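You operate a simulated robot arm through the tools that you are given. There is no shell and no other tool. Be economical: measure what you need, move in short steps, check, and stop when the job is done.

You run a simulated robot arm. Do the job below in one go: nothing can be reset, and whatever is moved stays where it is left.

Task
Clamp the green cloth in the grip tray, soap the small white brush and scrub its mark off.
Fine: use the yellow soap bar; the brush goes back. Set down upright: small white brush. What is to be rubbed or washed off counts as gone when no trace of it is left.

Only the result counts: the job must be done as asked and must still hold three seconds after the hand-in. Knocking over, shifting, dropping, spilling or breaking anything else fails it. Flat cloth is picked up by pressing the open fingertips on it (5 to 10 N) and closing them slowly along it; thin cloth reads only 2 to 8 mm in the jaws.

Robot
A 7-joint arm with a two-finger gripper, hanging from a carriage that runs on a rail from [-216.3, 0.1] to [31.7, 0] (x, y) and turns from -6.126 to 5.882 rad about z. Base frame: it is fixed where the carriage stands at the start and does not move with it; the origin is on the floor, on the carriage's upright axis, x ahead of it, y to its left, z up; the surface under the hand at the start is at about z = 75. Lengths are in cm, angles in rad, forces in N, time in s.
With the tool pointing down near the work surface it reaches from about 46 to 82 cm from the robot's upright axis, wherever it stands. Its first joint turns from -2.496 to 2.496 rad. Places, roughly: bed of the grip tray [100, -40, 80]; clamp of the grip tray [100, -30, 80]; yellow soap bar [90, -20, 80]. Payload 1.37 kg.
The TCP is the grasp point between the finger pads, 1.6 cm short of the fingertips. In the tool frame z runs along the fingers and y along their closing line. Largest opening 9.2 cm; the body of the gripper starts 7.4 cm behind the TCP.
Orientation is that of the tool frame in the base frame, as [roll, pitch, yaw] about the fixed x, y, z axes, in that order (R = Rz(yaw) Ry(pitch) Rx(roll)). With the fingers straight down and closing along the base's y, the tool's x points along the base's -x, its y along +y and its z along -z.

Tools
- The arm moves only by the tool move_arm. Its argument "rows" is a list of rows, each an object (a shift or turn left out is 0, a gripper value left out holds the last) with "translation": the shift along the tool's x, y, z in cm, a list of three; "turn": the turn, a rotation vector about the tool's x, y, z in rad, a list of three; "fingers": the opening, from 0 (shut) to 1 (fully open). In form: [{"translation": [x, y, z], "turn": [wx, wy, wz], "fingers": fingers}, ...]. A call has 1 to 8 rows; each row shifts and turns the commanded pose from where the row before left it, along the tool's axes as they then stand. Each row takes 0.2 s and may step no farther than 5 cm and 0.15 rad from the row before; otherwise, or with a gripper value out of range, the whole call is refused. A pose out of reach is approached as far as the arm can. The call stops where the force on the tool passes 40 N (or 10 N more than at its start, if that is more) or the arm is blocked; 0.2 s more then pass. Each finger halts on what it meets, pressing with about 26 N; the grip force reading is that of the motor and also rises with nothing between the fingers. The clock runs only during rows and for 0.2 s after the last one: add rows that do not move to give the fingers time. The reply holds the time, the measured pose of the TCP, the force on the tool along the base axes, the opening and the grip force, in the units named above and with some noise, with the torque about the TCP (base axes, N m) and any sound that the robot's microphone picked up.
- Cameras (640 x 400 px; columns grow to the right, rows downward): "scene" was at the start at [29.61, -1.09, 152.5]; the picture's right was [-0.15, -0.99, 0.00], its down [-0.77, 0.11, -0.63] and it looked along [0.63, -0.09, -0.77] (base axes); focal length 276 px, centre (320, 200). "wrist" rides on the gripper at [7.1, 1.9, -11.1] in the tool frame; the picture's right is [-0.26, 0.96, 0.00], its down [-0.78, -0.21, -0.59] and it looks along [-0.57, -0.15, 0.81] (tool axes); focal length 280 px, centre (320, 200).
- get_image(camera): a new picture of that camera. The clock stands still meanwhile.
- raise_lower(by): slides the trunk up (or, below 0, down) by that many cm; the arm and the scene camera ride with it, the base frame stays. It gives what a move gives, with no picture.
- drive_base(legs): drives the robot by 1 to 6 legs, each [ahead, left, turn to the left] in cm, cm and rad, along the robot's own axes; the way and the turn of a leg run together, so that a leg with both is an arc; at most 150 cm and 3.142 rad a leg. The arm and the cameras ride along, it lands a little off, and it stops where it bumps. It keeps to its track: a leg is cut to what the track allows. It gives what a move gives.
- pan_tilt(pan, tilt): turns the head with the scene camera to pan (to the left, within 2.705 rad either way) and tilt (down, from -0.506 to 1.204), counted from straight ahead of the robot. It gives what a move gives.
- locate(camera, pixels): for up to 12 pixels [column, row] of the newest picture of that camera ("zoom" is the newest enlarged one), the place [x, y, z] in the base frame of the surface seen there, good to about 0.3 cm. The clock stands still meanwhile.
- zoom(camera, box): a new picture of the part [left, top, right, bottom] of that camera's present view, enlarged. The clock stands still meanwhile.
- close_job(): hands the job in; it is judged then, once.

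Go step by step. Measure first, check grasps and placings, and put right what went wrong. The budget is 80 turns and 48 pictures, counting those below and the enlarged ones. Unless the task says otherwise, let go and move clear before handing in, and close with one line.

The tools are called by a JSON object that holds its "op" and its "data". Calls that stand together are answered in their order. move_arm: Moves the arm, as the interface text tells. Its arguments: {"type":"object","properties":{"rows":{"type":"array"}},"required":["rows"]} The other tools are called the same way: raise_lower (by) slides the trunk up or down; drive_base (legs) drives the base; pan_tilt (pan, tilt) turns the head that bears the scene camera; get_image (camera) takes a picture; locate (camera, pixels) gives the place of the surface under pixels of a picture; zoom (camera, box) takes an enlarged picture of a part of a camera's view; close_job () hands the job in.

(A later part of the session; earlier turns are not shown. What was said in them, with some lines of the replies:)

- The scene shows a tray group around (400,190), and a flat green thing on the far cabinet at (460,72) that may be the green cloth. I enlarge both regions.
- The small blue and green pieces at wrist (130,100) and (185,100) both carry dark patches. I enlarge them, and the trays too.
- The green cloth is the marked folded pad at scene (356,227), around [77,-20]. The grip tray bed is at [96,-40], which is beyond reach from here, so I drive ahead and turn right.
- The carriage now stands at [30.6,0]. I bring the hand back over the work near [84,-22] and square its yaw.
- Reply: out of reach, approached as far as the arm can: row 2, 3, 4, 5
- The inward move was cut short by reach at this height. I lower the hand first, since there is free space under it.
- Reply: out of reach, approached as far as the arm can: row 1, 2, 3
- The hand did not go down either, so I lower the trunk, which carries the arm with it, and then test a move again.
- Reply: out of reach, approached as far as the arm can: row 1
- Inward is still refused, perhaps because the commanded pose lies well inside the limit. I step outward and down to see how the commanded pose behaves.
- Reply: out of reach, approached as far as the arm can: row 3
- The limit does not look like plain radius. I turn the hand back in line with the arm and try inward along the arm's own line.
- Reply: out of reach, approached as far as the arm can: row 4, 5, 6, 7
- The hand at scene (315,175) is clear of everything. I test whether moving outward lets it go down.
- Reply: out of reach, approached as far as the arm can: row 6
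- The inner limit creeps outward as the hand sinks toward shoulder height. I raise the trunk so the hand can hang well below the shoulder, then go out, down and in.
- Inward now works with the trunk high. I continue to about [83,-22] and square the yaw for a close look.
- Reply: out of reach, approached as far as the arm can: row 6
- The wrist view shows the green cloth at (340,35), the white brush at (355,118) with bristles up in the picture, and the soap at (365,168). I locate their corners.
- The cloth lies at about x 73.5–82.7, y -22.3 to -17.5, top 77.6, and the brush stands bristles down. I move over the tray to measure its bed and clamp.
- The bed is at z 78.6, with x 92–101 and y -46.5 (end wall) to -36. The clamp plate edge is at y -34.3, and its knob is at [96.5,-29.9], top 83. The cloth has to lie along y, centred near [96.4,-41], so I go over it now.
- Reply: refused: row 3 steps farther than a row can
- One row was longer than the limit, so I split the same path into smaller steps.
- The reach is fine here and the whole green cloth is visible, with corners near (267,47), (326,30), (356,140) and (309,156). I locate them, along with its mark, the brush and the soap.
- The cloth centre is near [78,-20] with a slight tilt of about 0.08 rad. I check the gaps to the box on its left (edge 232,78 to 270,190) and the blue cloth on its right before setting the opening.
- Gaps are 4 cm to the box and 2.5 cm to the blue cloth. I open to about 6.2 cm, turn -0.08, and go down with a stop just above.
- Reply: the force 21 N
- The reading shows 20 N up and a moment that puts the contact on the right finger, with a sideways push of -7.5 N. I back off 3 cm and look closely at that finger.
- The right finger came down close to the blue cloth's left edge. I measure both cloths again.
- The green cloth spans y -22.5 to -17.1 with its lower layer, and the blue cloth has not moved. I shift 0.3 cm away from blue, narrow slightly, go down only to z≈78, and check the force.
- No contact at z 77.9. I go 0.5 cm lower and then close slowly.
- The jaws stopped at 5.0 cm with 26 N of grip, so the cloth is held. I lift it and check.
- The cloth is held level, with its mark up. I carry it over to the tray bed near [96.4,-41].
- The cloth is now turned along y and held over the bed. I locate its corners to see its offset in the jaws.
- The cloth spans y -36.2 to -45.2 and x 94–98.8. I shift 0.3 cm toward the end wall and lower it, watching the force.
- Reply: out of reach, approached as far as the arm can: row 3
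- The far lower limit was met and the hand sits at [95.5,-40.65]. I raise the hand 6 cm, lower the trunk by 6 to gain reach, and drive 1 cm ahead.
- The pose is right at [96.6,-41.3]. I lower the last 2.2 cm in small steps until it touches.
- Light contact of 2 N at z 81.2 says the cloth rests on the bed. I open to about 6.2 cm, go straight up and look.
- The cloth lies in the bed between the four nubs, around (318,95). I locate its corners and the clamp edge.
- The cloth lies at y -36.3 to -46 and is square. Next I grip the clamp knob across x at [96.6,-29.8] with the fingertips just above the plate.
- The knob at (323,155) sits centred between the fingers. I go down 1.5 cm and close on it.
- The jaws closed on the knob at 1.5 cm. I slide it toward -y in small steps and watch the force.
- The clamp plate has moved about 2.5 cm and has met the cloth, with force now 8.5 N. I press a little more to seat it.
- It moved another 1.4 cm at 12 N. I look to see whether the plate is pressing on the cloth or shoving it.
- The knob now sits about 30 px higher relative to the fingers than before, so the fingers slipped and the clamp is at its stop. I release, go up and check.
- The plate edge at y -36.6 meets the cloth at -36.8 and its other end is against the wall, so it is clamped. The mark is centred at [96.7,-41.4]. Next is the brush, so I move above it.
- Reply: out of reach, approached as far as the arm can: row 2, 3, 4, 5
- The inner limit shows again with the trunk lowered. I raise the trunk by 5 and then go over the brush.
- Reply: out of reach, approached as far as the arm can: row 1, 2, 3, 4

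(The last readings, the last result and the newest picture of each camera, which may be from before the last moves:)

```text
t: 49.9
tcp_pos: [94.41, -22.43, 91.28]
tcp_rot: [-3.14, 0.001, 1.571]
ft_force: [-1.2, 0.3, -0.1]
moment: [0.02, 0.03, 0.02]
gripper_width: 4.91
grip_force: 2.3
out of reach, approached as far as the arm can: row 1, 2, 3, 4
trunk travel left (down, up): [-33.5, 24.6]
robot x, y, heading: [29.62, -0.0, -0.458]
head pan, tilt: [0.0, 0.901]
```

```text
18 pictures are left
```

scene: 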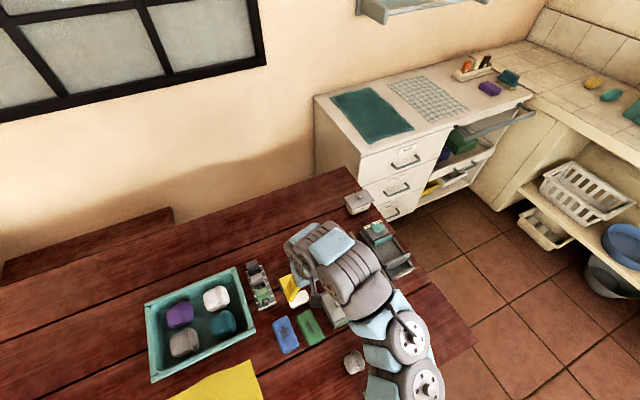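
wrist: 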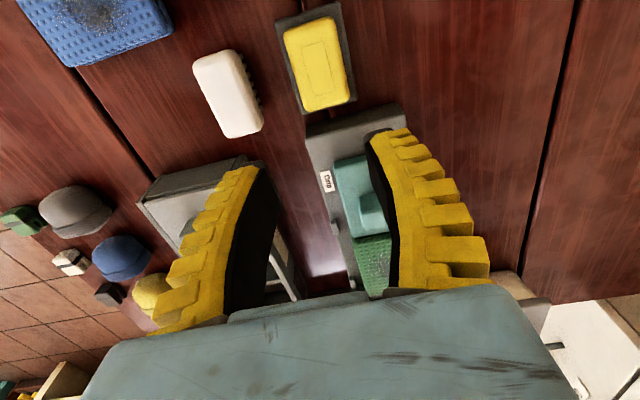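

The limit depends on the hand's yaw, since yaw π worked close in earlier. I turn back to yaw π and will grip the brush by its ends along y.

{"op": "move_arm", "data": {"rows": [{"turn": [0, 0, -0.143], "fingers": 1}, {"turn": [0, 0, -0.143]}, {"turn": [0, 0, -0.143]}, {"turn": [0, 0, -0.143]}, {"turn": [0, 0, -0.143]}, {"turn": [0, 0, -0.143]}, {"turn": [0, 0, -0.143]}, {"turn": [0, 0, -0.143]}]}}

{"op": "move_arm", "data": {"rows": [{"turn": [0, 0, -0.143]}, {"turn": [0, 0, -0.143]}, {"turn": [0, 0, -0.141]}, {"translation": [2.5, 0.8, 0]}, {"translation": [2.5, 0.8, 0]}, {"translation": [1.5, 0.8, 0]}, {}]}}

{"op": "get_image", "data": {"camera": "wrist"}}

```text
t: 51.7
tcp_pos: [94.49, -22.32, 91.28]
tcp_rot: [-3.14, -0.001, 2.717]
ft_force: [0.2, -0.2, 0.2]
moment: [-0.02, 0.0, 0.0]
gripper_width: 9.2
grip_force: 0.2
trunk travel left (down, up): [-33.5, 24.6]
robot x, y, heading: [30.06, 0.29, -0.453]
head pan, tilt: [0.0, 0.901]
```

```text
t: 53.3
tcp_pos: [91.88, -21.01, 87.92]
tcp_rot: [3.142, -0.004, -3.141]
ft_force: [0.6, -0.4, -0.1]
moment: [0.0, 0.0, -0.01]
gripper_width: 9.2
grip_force: 0.1
out of reach, approached as far as the arm can: row 4, 5, 6
trunk travel left (down, up): [-33.5, 24.6]
robot x, y, heading: [30.13, 0.05, -0.455]
head pan, tilt: [0.0, 0.901]
```

```text
17 pictures are left
```

wrist: 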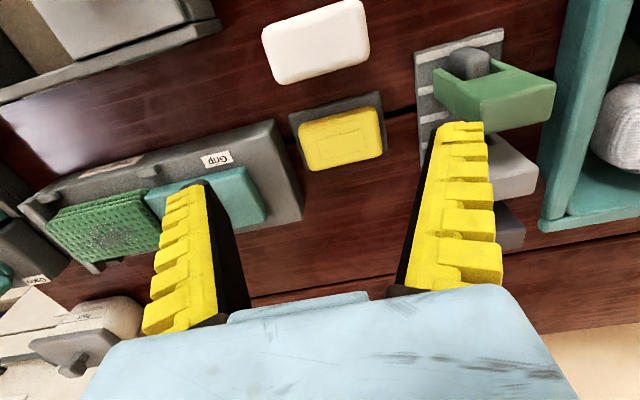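

It still balks, and the hand sinks as it goes in, so it needs to hang deeper below the shoulder. I raise the trunk 10 more and then lower the hand and move in.

{"op": "raise_lower", "data": {"by": 10}}

{"op": "move_arm", "data": {"rows": [{"translation": [-1, 0, 3]}, {"translation": [0, 0, 3]}, {"translation": [1, 0, 1]}, {"translation": [2, 0, 0]}, {"translation": [2, 0.5, 0]}, {"translation": [2, 0.5, 0]}, {}]}}

```text
t: 54.7
tcp_pos: [92.03, -21.1, 98.03]
tcp_rot: [3.141, -0.003, 3.141]
ft_force: [0.1, 0.4, 0.0]
moment: [0.02, -0.02, 0.0]
gripper_width: 9.19
grip_force: 0.1
trunk travel left (down, up): [-43.5, 14.6]
robot x, y, heading: [29.71, 0.11, -0.45]
head pan, tilt: [0.0, 0.901]
```

```text
t: 56.3
tcp_pos: [88.0, -20.36, 91.07]
tcp_rot: [-3.141, -0.004, -3.141]
ft_force: [0.6, 0.5, 0.3]
moment: [-0.04, 0.03, 0.01]
gripper_width: 9.21
grip_force: 0.1
out of reach, approached as far as the arm can: row 6
trunk travel left (down, up): [-43.5, 14.6]
robot x, y, heading: [29.9, 0.2, -0.454]
head pan, tilt: [0.0, 0.901]
```

Now the hand is over the brush at [88,-20.4,91]. I take a picture and measure it.

{"op": "zoom", "data": {"camera": "wrist", "box": [200, 20, 440, 220]}}

```text
2.00 times, centred on (320, 120) of wrist
```

zoom: 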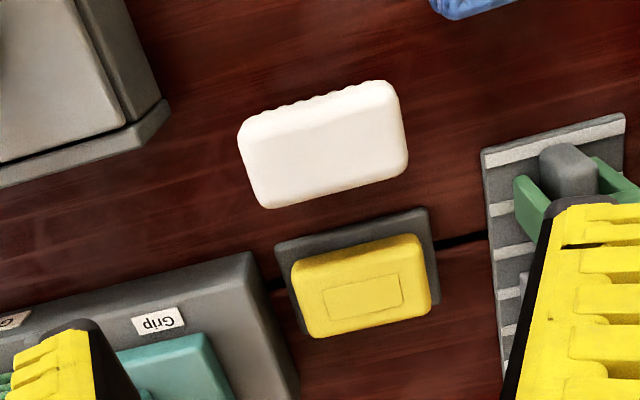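

{"op": "locate", "data": {"camera": "zoom", "pixels": [[244, 135], [390, 92], [404, 165], [268, 203], [325, 150], [300, 265], [415, 242], [428, 300], [308, 330], [362, 290], [165, 105], [490, 165]]}}

```text
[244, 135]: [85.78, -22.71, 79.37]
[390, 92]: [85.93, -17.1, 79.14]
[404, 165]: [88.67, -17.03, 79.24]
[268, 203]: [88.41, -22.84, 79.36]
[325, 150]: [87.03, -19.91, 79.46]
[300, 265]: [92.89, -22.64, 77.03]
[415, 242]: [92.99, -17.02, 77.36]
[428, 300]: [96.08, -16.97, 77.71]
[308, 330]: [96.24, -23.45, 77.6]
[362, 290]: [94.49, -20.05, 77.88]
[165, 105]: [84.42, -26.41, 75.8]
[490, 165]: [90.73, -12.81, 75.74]
```

The brush is centred at [87.1,-19.9], 6.0 cm long in y, top 79.4. The soap is centred at [94.5,-20], top 77.9, the same length. I descend over the brush.

{"op": "move_arm", "data": {"rows": [{"fingers": 0.87}, {"translation": [0, 0.4, 4]}, {"translation": [0.9, 0, 3]}, {"translation": [0, 0, 2]}, {}]}}

```text
t: 57.5
tcp_pos: [87.15, -19.9, 82.08]
tcp_rot: [-3.141, -0.002, -3.141]
ft_force: [0.0, 0.4, 0.1]
moment: [0.01, -0.01, 0.01]
gripper_width: 8.14
grip_force: 0.9
trunk travel left (down, up): [-43.5, 14.6]
robot x, y, heading: [30.23, 0.17, -0.449]
head pan, tilt: [0.0, 0.901]
```

Well aligned at [87.15,-19.9,82.1]. I go down 3.2 cm and close on the brush ends.

{"op": "move_arm", "data": {"rows": [{"translation": [0, 0, 2]}, {"translation": [0, 0, 1.2]}, {"fingers": 0.72}, {"fingers": 0.6}, {"fingers": 0.5}, {}]}}

```text
t: 58.9
tcp_pos: [87.0, -20.07, 78.89]
tcp_rot: [-3.14, -0.004, -3.141]
ft_force: [0.0, 0.0, -0.1]
moment: [-0.01, 0.02, 0.01]
gripper_width: 6.5
grip_force: 25.5
trunk travel left (down, up): [-43.5, 14.6]
robot x, y, heading: [30.23, 0.04, -0.451]
head pan, tilt: [0.0, 0.901]
```

The brush is held at 6.5 cm. Its home pose is TCP [87.0,-20.0,78.9] with yaw π, and the bristle tips are 3.9 cm below the TCP. I lift and move over the soap, staying high.

{"op": "move_arm", "data": {"rows": [{"translation": [0, 0, -3]}, {"translation": [0, 0, -3]}, {"translation": [-3.7, 0, 0]}, {"translation": [-3.7, 0, 0]}, {}]}}

{"op": "get_image", "data": {"camera": "wrist"}}

```text
t: 60.1
tcp_pos: [94.38, -20.33, 85.01]
tcp_rot: [3.14, -0.002, 3.141]
ft_force: [0.4, -0.1, 0.3]
moment: [-0.01, -0.01, 0.05]
gripper_width: 6.49
grip_force: 26.2
trunk travel left (down, up): [-43.5, 14.6]
robot x, y, heading: [30.02, -0.06, -0.448]
head pan, tilt: [0.0, 0.901]
```

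```text
15 pictures are left
```

wrist: 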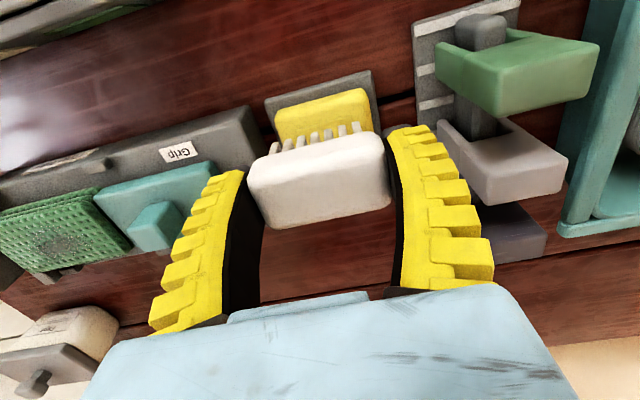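

The brush hangs upright over the soap, bristles at (315,140). I lower to light contact, expected at TCP z≈81.8.

{"op": "move_arm", "data": {"rows": [{"translation": [0, 0.2, 2]}, {"translation": [0, 0, 1]}, {"translation": [0, 0, 0.3]}, {"translation": [0, 0, 0.2]}, {}]}}

```text
t: 61.3
tcp_pos: [94.59, -20.08, 81.58]
tcp_rot: [3.141, -0.001, -3.141]
ft_force: [-3.0, -0.7, 12.6]
moment: [0.04, 0.02, 0.01]
gripper_width: 6.5
grip_force: 25.9
trunk travel left (down, up): [-43.5, 14.6]
robot x, y, heading: [30.2, -0.14, -0.452]
head pan, tilt: [0.0, 0.901]
```

Contact at 12.6 N is a bit firm. I ease off slightly and rub in short strokes along y.

{"op": "move_arm", "data": {"rows": [{"translation": [0, 0.6, -0.12]}, {"translation": [0, -0.6, 0]}, {"translation": [0, -0.6, 0]}, {"translation": [0, 0.6, 0]}, {"translation": [0, 0.6, 0]}, {"translation": [0, -0.6, 0]}, {"translation": [0, -0.6, 0]}, {"translation": [0, 0.6, 0]}]}}

{"op": "move_arm", "data": {"rows": [{"translation": [0.5, 0, 0]}, {"translation": [-0.5, 0, 0]}, {"translation": [-0.5, 0, 0]}, {"translation": [0.5, 0, 0]}, {"translation": [0.5, 0, 0]}, {"translation": [-0.5, 0, 0]}, {"translation": [-0.5, 0, 0]}, {"translation": [0.5, 0, 0]}]}}

{"op": "move_arm", "data": {"rows": [{"translation": [0, 0, -2]}, {"translation": [0, 0, -4]}, {"translation": [0, 0, -3]}, {}]}}

{"op": "get_image", "data": {"camera": "wrist"}}

```text
t: 63.1
tcp_pos: [94.58, -19.94, 81.72]
tcp_rot: [-3.14, -0.003, 3.141]
ft_force: [0.4, 1.0, -1.2]
moment: [0.01, -0.01, -0.01]
gripper_width: 6.5
grip_force: 25.6
trunk travel left (down, up): [-43.5, 14.6]
robot x, y, heading: [29.78, 0.09, -0.456]
head pan, tilt: [0.0, 0.901]
```

```text
t: 64.9
tcp_pos: [94.59, -19.93, 81.54]
tcp_rot: [3.14, -0.003, -3.138]
ft_force: [0.5, 0.2, 1.4]
moment: [0.05, -0.04, 0.0]
gripper_width: 6.47
grip_force: 25.6
trunk travel left (down, up): [-43.5, 14.6]
robot x, y, heading: [29.96, -0.06, -0.451]
head pan, tilt: [0.0, 0.901]
```

```text
t: 65.9
tcp_pos: [94.76, -19.83, 90.53]
tcp_rot: [3.139, -0.001, -3.141]
ft_force: [1.5, -0.1, -0.2]
moment: [-0.11, 0.07, 0.03]
gripper_width: 6.47
grip_force: 25.9
trunk travel left (down, up): [-43.5, 14.6]
robot x, y, heading: [29.98, -0.03, -0.455]
head pan, tilt: [0.0, 0.901]
```

```text
14 pictures are left
```

wrist: 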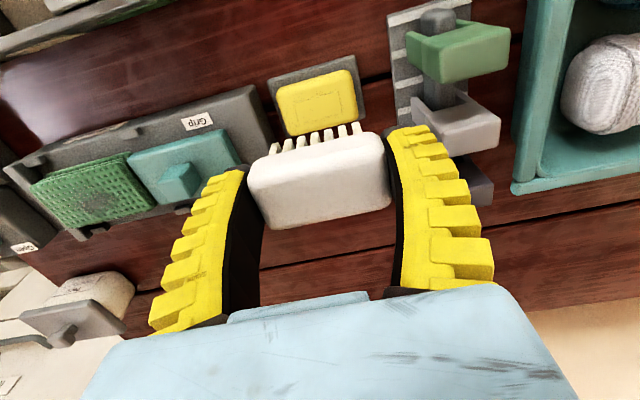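

The soap is still in its dish. I enlarge the bristles and soap around (315,130) to look for lather.

{"op": "zoom", "data": {"camera": "wrist", "box": [240, 60, 400, 180]}}

```text
3.33 times, centred on (320, 120) of wrist
```

zoom: 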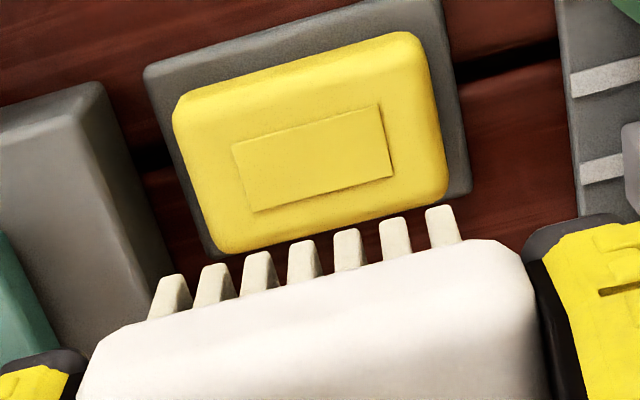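

The bristles look slightly creamy, but it's not conclusive, and the force at the end of rubbing was near zero. I go back and rub again a little firmer.

{"op": "move_arm", "data": {"rows": [{"translation": [0, 0, 4]}, {"translation": [0, 0, 3]}, {"translation": [0.1, -0.1, 1.9]}, {"translation": [0, 0, 0.25]}, {}]}}

{"op": "move_arm", "data": {"rows": [{"translation": [0, 0.7, 0]}, {"translation": [0, -0.7, 0]}, {"translation": [0, -0.7, 0]}, {"translation": [0, 0.7, 0]}, {"translation": [0, 0.7, 0]}, {"translation": [0, -0.7, 0]}, {"translation": [0, -0.7, 0]}]}}

```text
t: 67.1
tcp_pos: [94.35, -20.09, 81.17]
tcp_rot: [-3.141, -0.001, -3.142]
ft_force: [-4.4, 1.5, 20.2]
moment: [0.04, 0.02, 0.0]
gripper_width: 6.61
grip_force: 26.1
trunk travel left (down, up): [-43.5, 14.6]
robot x, y, heading: [30.03, -0.36, -0.449]
head pan, tilt: [0.0, 0.901]
```

```text
t: 68.7
tcp_pos: [94.44, -20.84, 81.34]
tcp_rot: [-3.141, -0.003, -3.141]
ft_force: [-0.6, -0.5, 0.8]
moment: [-0.01, 0.0, -0.01]
gripper_width: 6.54
grip_force: 26.2
trunk travel left (down, up): [-43.5, 14.6]
robot x, y, heading: [30.15, -0.08, -0.449]
head pan, tilt: [0.0, 0.901]
```

The contact faded during the strokes, since the brush may slip up a little in the jaws. I do one more rub with a slight downward feed.

{"op": "move_arm", "data": {"rows": [{"translation": [0, 0.7, 0.15]}, {"translation": [0, 0.7, 0.05]}, {"translation": [0, -0.7, 0.03]}, {"translation": [0, -0.7, 0.03]}, {"translation": [0, 0.7, 0.03]}, {"translation": [0, 0.7, 0]}, {"translation": [0, -0.7, 0]}]}}

{"op": "move_arm", "data": {"rows": [{"translation": [0, 0, -2]}, {"translation": [0, 0, -4]}, {"translation": [0, 0, -3]}, {}]}}

{"op": "zoom", "data": {"camera": "wrist", "box": [240, 60, 400, 240]}}

```text
t: 70.3
tcp_pos: [94.58, -20.07, 81.18]
tcp_rot: [-3.141, -0.001, -3.141]
ft_force: [-1.1, 4.0, 18.0]
moment: [0.2, -0.06, 0.01]
gripper_width: 6.58
grip_force: 26.3
trunk travel left (down, up): [-43.5, 14.6]
robot x, y, heading: [29.98, -0.39, -0.451]
head pan, tilt: [0.0, 0.901]
```

```text
t: 71.3
tcp_pos: [94.52, -20.54, 89.87]
tcp_rot: [-3.141, -0.004, -3.141]
ft_force: [0.4, -1.2, -1.0]
moment: [0.12, -0.02, 0.01]
gripper_width: 6.53
grip_force: 25.8
trunk travel left (down, up): [-43.5, 14.6]
robot x, y, heading: [30.08, -0.09, -0.453]
head pan, tilt: [0.0, 0.901]
```

```text
2.22 times, centred on (320, 150) of wrist
```

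zoom: 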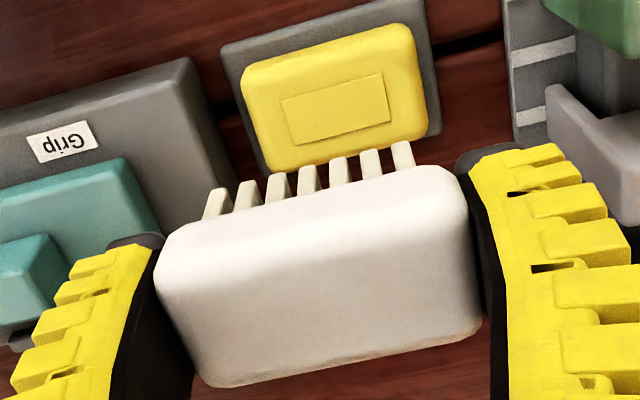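

The soap stays in place and the last rub held 18 N, so the brush should be soaped. I carry it over the cloth at [96.7,-41.4], keeping high.

{"op": "move_arm", "data": {"rows": [{"translation": [-0.36, -3.48, -2]}, {"translation": [-0.36, -3.48, -2]}, {"translation": [-0.36, -3.48, -2]}, {"translation": [-0.36, -3.48, -2]}, {"translation": [-0.36, -3.48, -2]}, {"translation": [-0.36, -3.48, 0]}, {}]}}

```text
t: 72.9
tcp_pos: [96.59, -40.98, 100.04]
tcp_rot: [3.14, -0.005, -3.141]
ft_force: [-0.1, 0.4, -0.8]
moment: [0.0, 0.01, -0.01]
gripper_width: 6.57
grip_force: 26.1
trunk travel left (down, up): [-43.5, 14.6]
robot x, y, heading: [30.0, -0.12, -0.455]
head pan, tilt: [0.0, 0.901]
```

The hand is at [96.6,-41,100]. I lower the trunk 12 so that the hand comes to z≈88, still 3 cm clear of contact.

{"op": "raise_lower", "data": {"by": -12}}

{"op": "move_arm", "data": {"rows": [{"translation": [-0.1, -0.4, 1.5]}, {"translation": [0, 0, 1]}, {}]}}

{"op": "get_image", "data": {"camera": "wrist"}}

```text
t: 74.4
tcp_pos: [96.6, -41.09, 88.19]
tcp_rot: [-3.14, -0.003, -3.141]
ft_force: [-0.7, 0.7, -0.8]
moment: [-0.01, 0.01, 0.0]
gripper_width: 6.56
grip_force: 26.3
trunk travel left (down, up): [-31.5, 26.6]
robot x, y, heading: [29.88, -0.18, -0.45]
head pan, tilt: [0.0, 0.901]
```

```text
t: 75.2
tcp_pos: [96.63, -41.29, 85.73]
tcp_rot: [3.142, -0.005, 3.141]
ft_force: [-0.5, 0.2, -0.3]
moment: [0.02, 0.01, -0.01]
gripper_width: 6.54
grip_force: 25.9
trunk travel left (down, up): [-31.5, 26.6]
robot x, y, heading: [30.02, 0.05, -0.451]
head pan, tilt: [0.0, 0.901]
```

```text
11 pictures are left
```

wrist: 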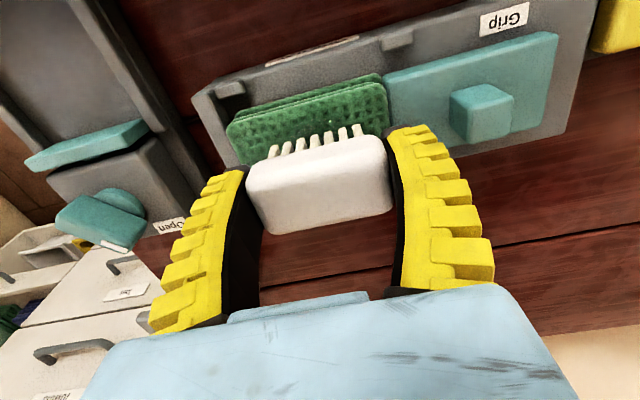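

The brush is over the cloth with bristles at (315,140). I lower to contact with about 10 N.

{"op": "move_arm", "data": {"rows": [{"translation": [0, 0, 0.5]}, {"translation": [0, 0, 0.4]}, {"translation": [0, 0, 0.3]}, {}]}}

```text
t: 76.2
tcp_pos: [96.56, -41.2, 84.47]
tcp_rot: [-3.141, -0.004, 3.141]
ft_force: [0.1, -0.7, 0.0]
moment: [0.0, 0.0, -0.01]
gripper_width: 6.54
grip_force: 25.8
trunk travel left (down, up): [-31.5, 26.6]
robot x, y, heading: [29.86, -0.01, -0.449]
head pan, tilt: [0.0, 0.901]
```

{"op": "move_arm", "data": {"rows": [{"translation": [0, 0, 0.2]}, {"translation": [0, 0, 0.2]}, {"translation": [0, 0, 0.15]}, {}]}}

```text
t: 77.2
tcp_pos: [96.92, -41.45, 84.16]
tcp_rot: [-3.141, -0.002, -3.141]
ft_force: [-5.2, 4.4, 20.6]
moment: [0.1, -0.03, 0.0]
gripper_width: 6.58
grip_force: 25.8
trunk travel left (down, up): [-31.5, 26.6]
robot x, y, heading: [30.05, 0.3, -0.452]
head pan, tilt: [0.0, 0.901]
```

Contact is 20 N at z 84.2. I scrub along y and x over the mark with short strokes.

{"op": "move_arm", "data": {"rows": [{"translation": [0, 1, 0]}, {"translation": [0, -1, 0]}, {"translation": [0, -1, 0]}, {"translation": [0, 1, 0]}, {"translation": [0, 1, 0]}, {"translation": [0, -1, 0]}, {"translation": [0, -1, 0]}, {"translation": [0, 1, 0]}]}}

{"op": "move_arm", "data": {"rows": [{"translation": [0.8, 0, 0]}, {"translation": [-0.8, 0, 0]}, {"translation": [-0.8, 0, 0]}, {"translation": [0.8, 0, 0]}, {"translation": [0.8, 0, 0.05]}, {"translation": [-0.8, 0, 0]}, {"translation": [-0.8, 0, 0]}, {"translation": [0.8, 0, 0]}]}}

{"op": "move_arm", "data": {"rows": [{"translation": [0, 1.2, 0.05]}, {"translation": [0, -1.2, 0]}, {"translation": [0, -1.2, 0]}, {"translation": [0, 1.2, 0]}, {"translation": [0, 1.2, 0.05]}, {"translation": [0, -1.2, 0]}, {"translation": [0, -1.2, 0]}, {"translation": [0, 1.2, 0]}]}}

```text
t: 79.0
tcp_pos: [96.63, -41.29, 84.1]
tcp_rot: [3.141, -0.004, -3.141]
ft_force: [-0.4, -1.0, 7.0]
moment: [0.02, -0.09, -0.02]
gripper_width: 6.58
grip_force: 26.0
trunk travel left (down, up): [-31.5, 26.6]
robot x, y, heading: [30.07, -0.17, -0.453]
head pan, tilt: [0.0, 0.901]
```

```text
t: 80.8
tcp_pos: [96.82, -41.26, 83.78]
tcp_rot: [3.141, -0.004, 3.141]
ft_force: [-1.0, -1.2, 3.4]
moment: [-0.06, -0.02, -0.01]
gripper_width: 6.61
grip_force: 25.9
trunk travel left (down, up): [-31.5, 26.6]
robot x, y, heading: [29.86, 0.22, -0.455]
head pan, tilt: [0.0, 0.901]
```

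```text
t: 82.6
tcp_pos: [96.68, -41.32, 83.9]
tcp_rot: [3.14, -0.004, -3.139]
ft_force: [-1.0, -1.4, 8.6]
moment: [-0.02, -0.09, -0.05]
gripper_width: 6.58
grip_force: 26.2
trunk travel left (down, up): [-31.5, 26.6]
robot x, y, heading: [30.05, -0.14, -0.45]
head pan, tilt: [0.0, 0.901]
```

Contact stayed at 3–9 N through the strokes. I lift 8 cm and inspect the mark.

{"op": "move_arm", "data": {"rows": [{"translation": [0, 0, -3]}, {"translation": [0, 0, -4]}, {"translation": [-1.5, 0, -4]}, {}]}}

{"op": "zoom", "data": {"camera": "wrist", "box": [200, 30, 420, 180]}}

```text
t: 83.6
tcp_pos: [97.99, -41.54, 94.62]
tcp_rot: [3.141, -0.003, 3.141]
ft_force: [0.8, 0.1, -0.4]
moment: [0.02, 0.0, -0.01]
gripper_width: 6.61
grip_force: 25.7
trunk travel left (down, up): [-31.5, 26.6]
robot x, y, heading: [29.93, 0.4, -0.451]
head pan, tilt: [0.0, 0.901]
```

```text
2.67 times, centred on (310, 105) of wrist
```

zoom: 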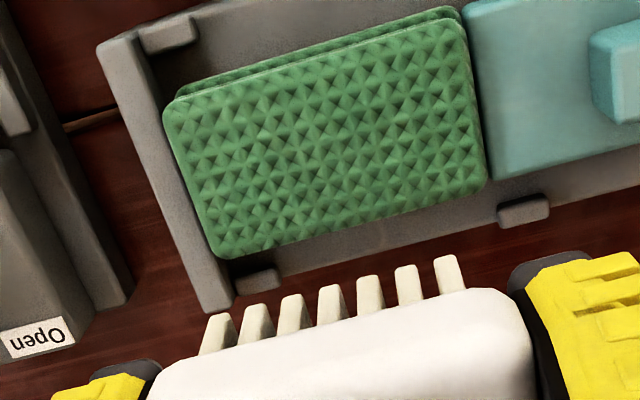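

The mark is gone without a trace and the cloth is still clamped. I raise the trunk and carry the brush back toward its place.

{"op": "raise_lower", "data": {"by": 12}}

{"op": "move_arm", "data": {"rows": [{"translation": [0.3, 4.3, 2.2]}, {"translation": [0.3, 4.3, 2.2]}, {"translation": [0.3, 4.3, 2.2]}, {"translation": [0.3, 4.3, 2.2]}, {"translation": [0.3, 4.3, 2.2]}, {"translation": [2.5, 0, 2.5]}, {"translation": [3, 0, 1.5]}, {"translation": [3, 0, 1.5]}]}}

```text
t: 85.1
tcp_pos: [98.0, -41.49, 106.51]
tcp_rot: [-3.141, -0.004, 3.141]
ft_force: [0.2, -0.3, -0.5]
moment: [0.01, 0.0, -0.02]
gripper_width: 6.59
grip_force: 26.2
trunk travel left (down, up): [-43.5, 14.6]
robot x, y, heading: [30.16, -0.19, -0.451]
head pan, tilt: [0.0, 0.901]
```

```text
t: 86.9
tcp_pos: [88.08, -19.98, 90.07]
tcp_rot: [-3.141, -0.004, 3.141]
ft_force: [1.0, 0.3, -0.1]
moment: [-0.03, 0.04, 0.01]
gripper_width: 6.57
grip_force: 25.7
trunk travel left (down, up): [-43.5, 14.6]
robot x, y, heading: [30.02, 0.3, -0.454]
head pan, tilt: [0.0, 0.901]
```

The hand is at [88.1,-20,90]. I move to x 87.0 and descend to just above the table.

{"op": "move_arm", "data": {"rows": [{"translation": [0.5, 0, 3]}, {"translation": [0.6, 0, 3]}, {"translation": [0, 0, 3]}, {}]}}

{"op": "get_image", "data": {"camera": "wrist"}}

```text
t: 87.9
tcp_pos: [86.33, -20.01, 81.03]
tcp_rot: [-3.141, -0.003, -3.139]
ft_force: [-0.2, 0.4, -0.8]
moment: [-0.02, -0.04, 0.02]
gripper_width: 6.59
grip_force: 25.9
trunk travel left (down, up): [-43.5, 14.6]
robot x, y, heading: [30.22, 0.11, -0.45]
head pan, tilt: [0.0, 0.901]
```

```text
9 pictures are left
```

wrist: 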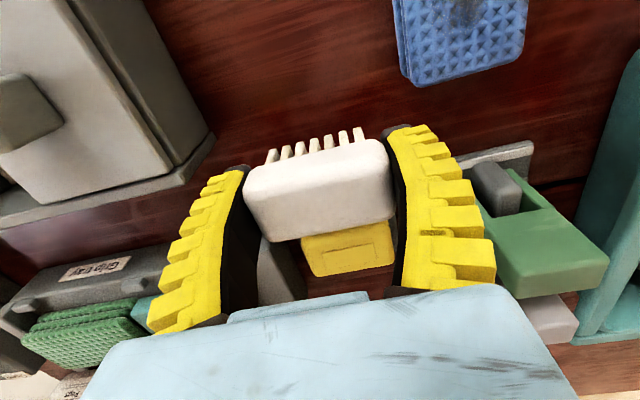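

x reads 86.3, so I correct 0.65 cm outward and lower in small steps until the bristles touch.

{"op": "move_arm", "data": {"rows": [{"translation": [-0.65, 0, 0]}, {"translation": [0, 0, 1.2]}, {"translation": [0, 0, 0.6]}, {"translation": [0, 0, 0.3]}, {}]}}

```text
t: 89.1
tcp_pos: [87.14, -19.9, 79.05]
tcp_rot: [3.141, -0.004, -3.141]
ft_force: [1.1, -0.2, -0.8]
moment: [0.01, -0.01, -0.03]
gripper_width: 6.59
grip_force: 26.4
trunk travel left (down, up): [-43.5, 14.6]
robot x, y, heading: [30.02, -0.16, -0.451]
head pan, tilt: [0.0, 0.901]
```

{"op": "move_arm", "data": {"rows": [{"translation": [0, 0, 0.2]}, {"translation": [0, 0, 0.15]}, {}]}}

```text
t: 89.9
tcp_pos: [87.31, -20.1, 78.67]
tcp_rot: [-3.14, -0.004, -3.142]
ft_force: [-0.5, 0.2, -0.4]
moment: [0.0, 0.03, 0.02]
gripper_width: 6.62
grip_force: 26.0
trunk travel left (down, up): [-43.5, 14.6]
robot x, y, heading: [29.54, -0.13, -0.453]
head pan, tilt: [0.0, 0.901]
```

{"op": "move_arm", "data": {"rows": [{"translation": [0.1, 0, 0.15]}, {"translation": [0, 0, 0.15]}, {}]}}

```text
t: 90.7
tcp_pos: [87.13, -20.05, 78.42]
tcp_rot: [-3.14, -0.004, 3.141]
ft_force: [-0.8, 0.3, -0.2]
moment: [0.02, -0.02, -0.02]
gripper_width: 6.59
grip_force: 25.5
trunk travel left (down, up): [-43.5, 14.6]
robot x, y, heading: [30.05, 0.13, -0.45]
head pan, tilt: [0.0, 0.901]
```

{"op": "move_arm", "data": {"rows": [{"translation": [0, 0, 0.15]}, {"translation": [0, 0, 0.1]}, {}]}}

```text
t: 91.5
tcp_pos: [87.33, -20.03, 78.06]
tcp_rot: [-3.141, -0.004, 3.141]
ft_force: [1.2, 0.1, -0.1]
moment: [0.0, 0.02, 0.01]
gripper_width: 6.6
grip_force: 25.5
trunk travel left (down, up): [-43.5, 14.6]
robot x, y, heading: [29.9, 0.2, -0.451]
head pan, tilt: [0.0, 0.901]
```

There is still no contact at z 78.06. I check the brush top's height to learn how far it slipped up.

{"op": "get_image", "data": {"camera": "wrist"}}

{"op": "locate", "data": {"camera": "wrist", "pixels": [[318, 185], [280, 190], [360, 175], [265, 215], [375, 200], [320, 210]]}}

```text
8 pictures are left
```

wrist: 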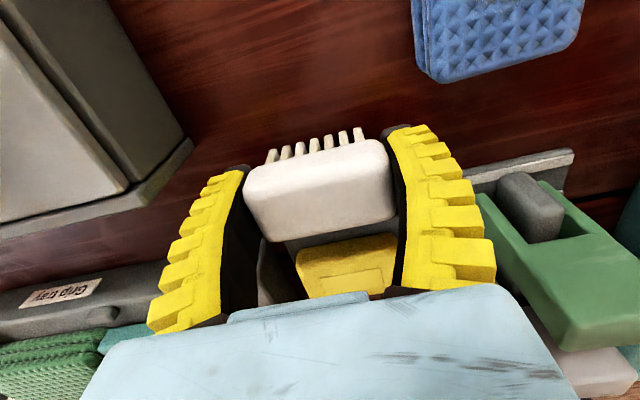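

```text
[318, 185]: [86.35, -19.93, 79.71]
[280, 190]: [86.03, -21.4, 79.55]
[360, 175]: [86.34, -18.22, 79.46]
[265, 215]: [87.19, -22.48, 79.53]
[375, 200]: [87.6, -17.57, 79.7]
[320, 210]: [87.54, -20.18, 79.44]
```

The top reads about 79.6 against 79.4 when standing, so only a hair remains. I lower 0.3 more.

{"op": "move_arm", "data": {"rows": [{"translation": [0, 0, 0.12]}, {"translation": [0, 0, 0.1]}, {"translation": [0, 0, 0.08]}, {}]}}

```text
t: 92.5
tcp_pos: [87.37, -20.05, 77.79]
tcp_rot: [-3.14, -0.005, -3.141]
ft_force: [-7.4, 1.4, 17.5]
moment: [0.03, -0.08, 0.03]
gripper_width: 6.62
grip_force: 26.1
trunk travel left (down, up): [-43.5, 14.6]
robot x, y, heading: [29.92, -0.52, -0.457]
head pan, tilt: [0.0, 0.901]
```

Contact at 17 N means it stands. I ease up slightly, open gently and go straight up.

{"op": "move_arm", "data": {"rows": [{"translation": [0, 0, -0.12]}, {"fingers": 0.76}, {"fingers": 0.88}, {}, {"translation": [0, 0, -2]}, {"translation": [0, 0, -4]}, {"translation": [-1, 0, -4]}, {}]}}

{"op": "get_image", "data": {"camera": "wrist"}}

```text
t: 94.3
tcp_pos: [88.28, -20.11, 87.92]
tcp_rot: [3.14, -0.002, -3.14]
ft_force: [0.2, -0.6, -0.1]
moment: [0.03, -0.01, -0.01]
gripper_width: 8.21
grip_force: 0.2
trunk travel left (down, up): [-43.5, 14.6]
robot x, y, heading: [29.84, 0.03, -0.45]
head pan, tilt: [0.0, 0.901]
```

```text
7 pictures are left
```

wrist: 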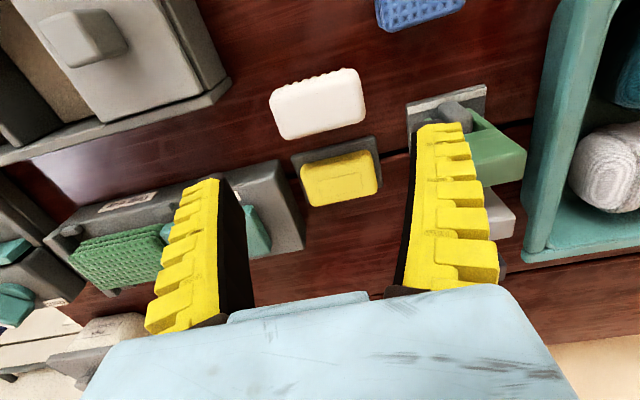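

{"op": "locate", "data": {"camera": "wrist", "pixels": [[274, 93], [355, 73], [362, 115], [284, 134], [317, 103], [303, 164], [375, 155], [340, 182], [110, 255], [180, 225]]}}

{"op": "zoom", "data": {"camera": "wrist", "box": [40, 50, 400, 300]}}

```text
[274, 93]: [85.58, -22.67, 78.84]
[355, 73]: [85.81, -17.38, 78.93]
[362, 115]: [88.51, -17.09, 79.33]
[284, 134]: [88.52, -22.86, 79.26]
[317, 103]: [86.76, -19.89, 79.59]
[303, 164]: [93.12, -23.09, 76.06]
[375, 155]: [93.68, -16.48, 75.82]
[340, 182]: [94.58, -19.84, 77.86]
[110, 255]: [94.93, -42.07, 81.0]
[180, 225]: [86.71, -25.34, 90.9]
```

```text
1.60 times, centred on (220, 175) of wrist
```

zoom: 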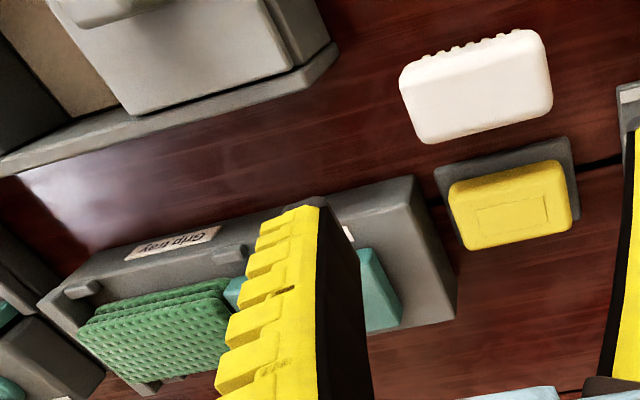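

The brush stands upright at its old place ([87.05,-20.0], top 79.4), the soap is still in its dish, and the clean green cloth is still clamped in the tray. The hand is empty and clear, so I hand in.

{"op": "close_job", "data": {}}

```text
The job is handed in.
```

The green cloth is clamped in the grip tray and no trace of its mark shows in the close-up. I soaped the small white brush on the yellow bar and set it back upright in its place. The pictures show nothing else moved, though on the first try at picking up the green cloth a finger pressed down, probably on the edge of the blue cloth, which measured unmoved afterwards.
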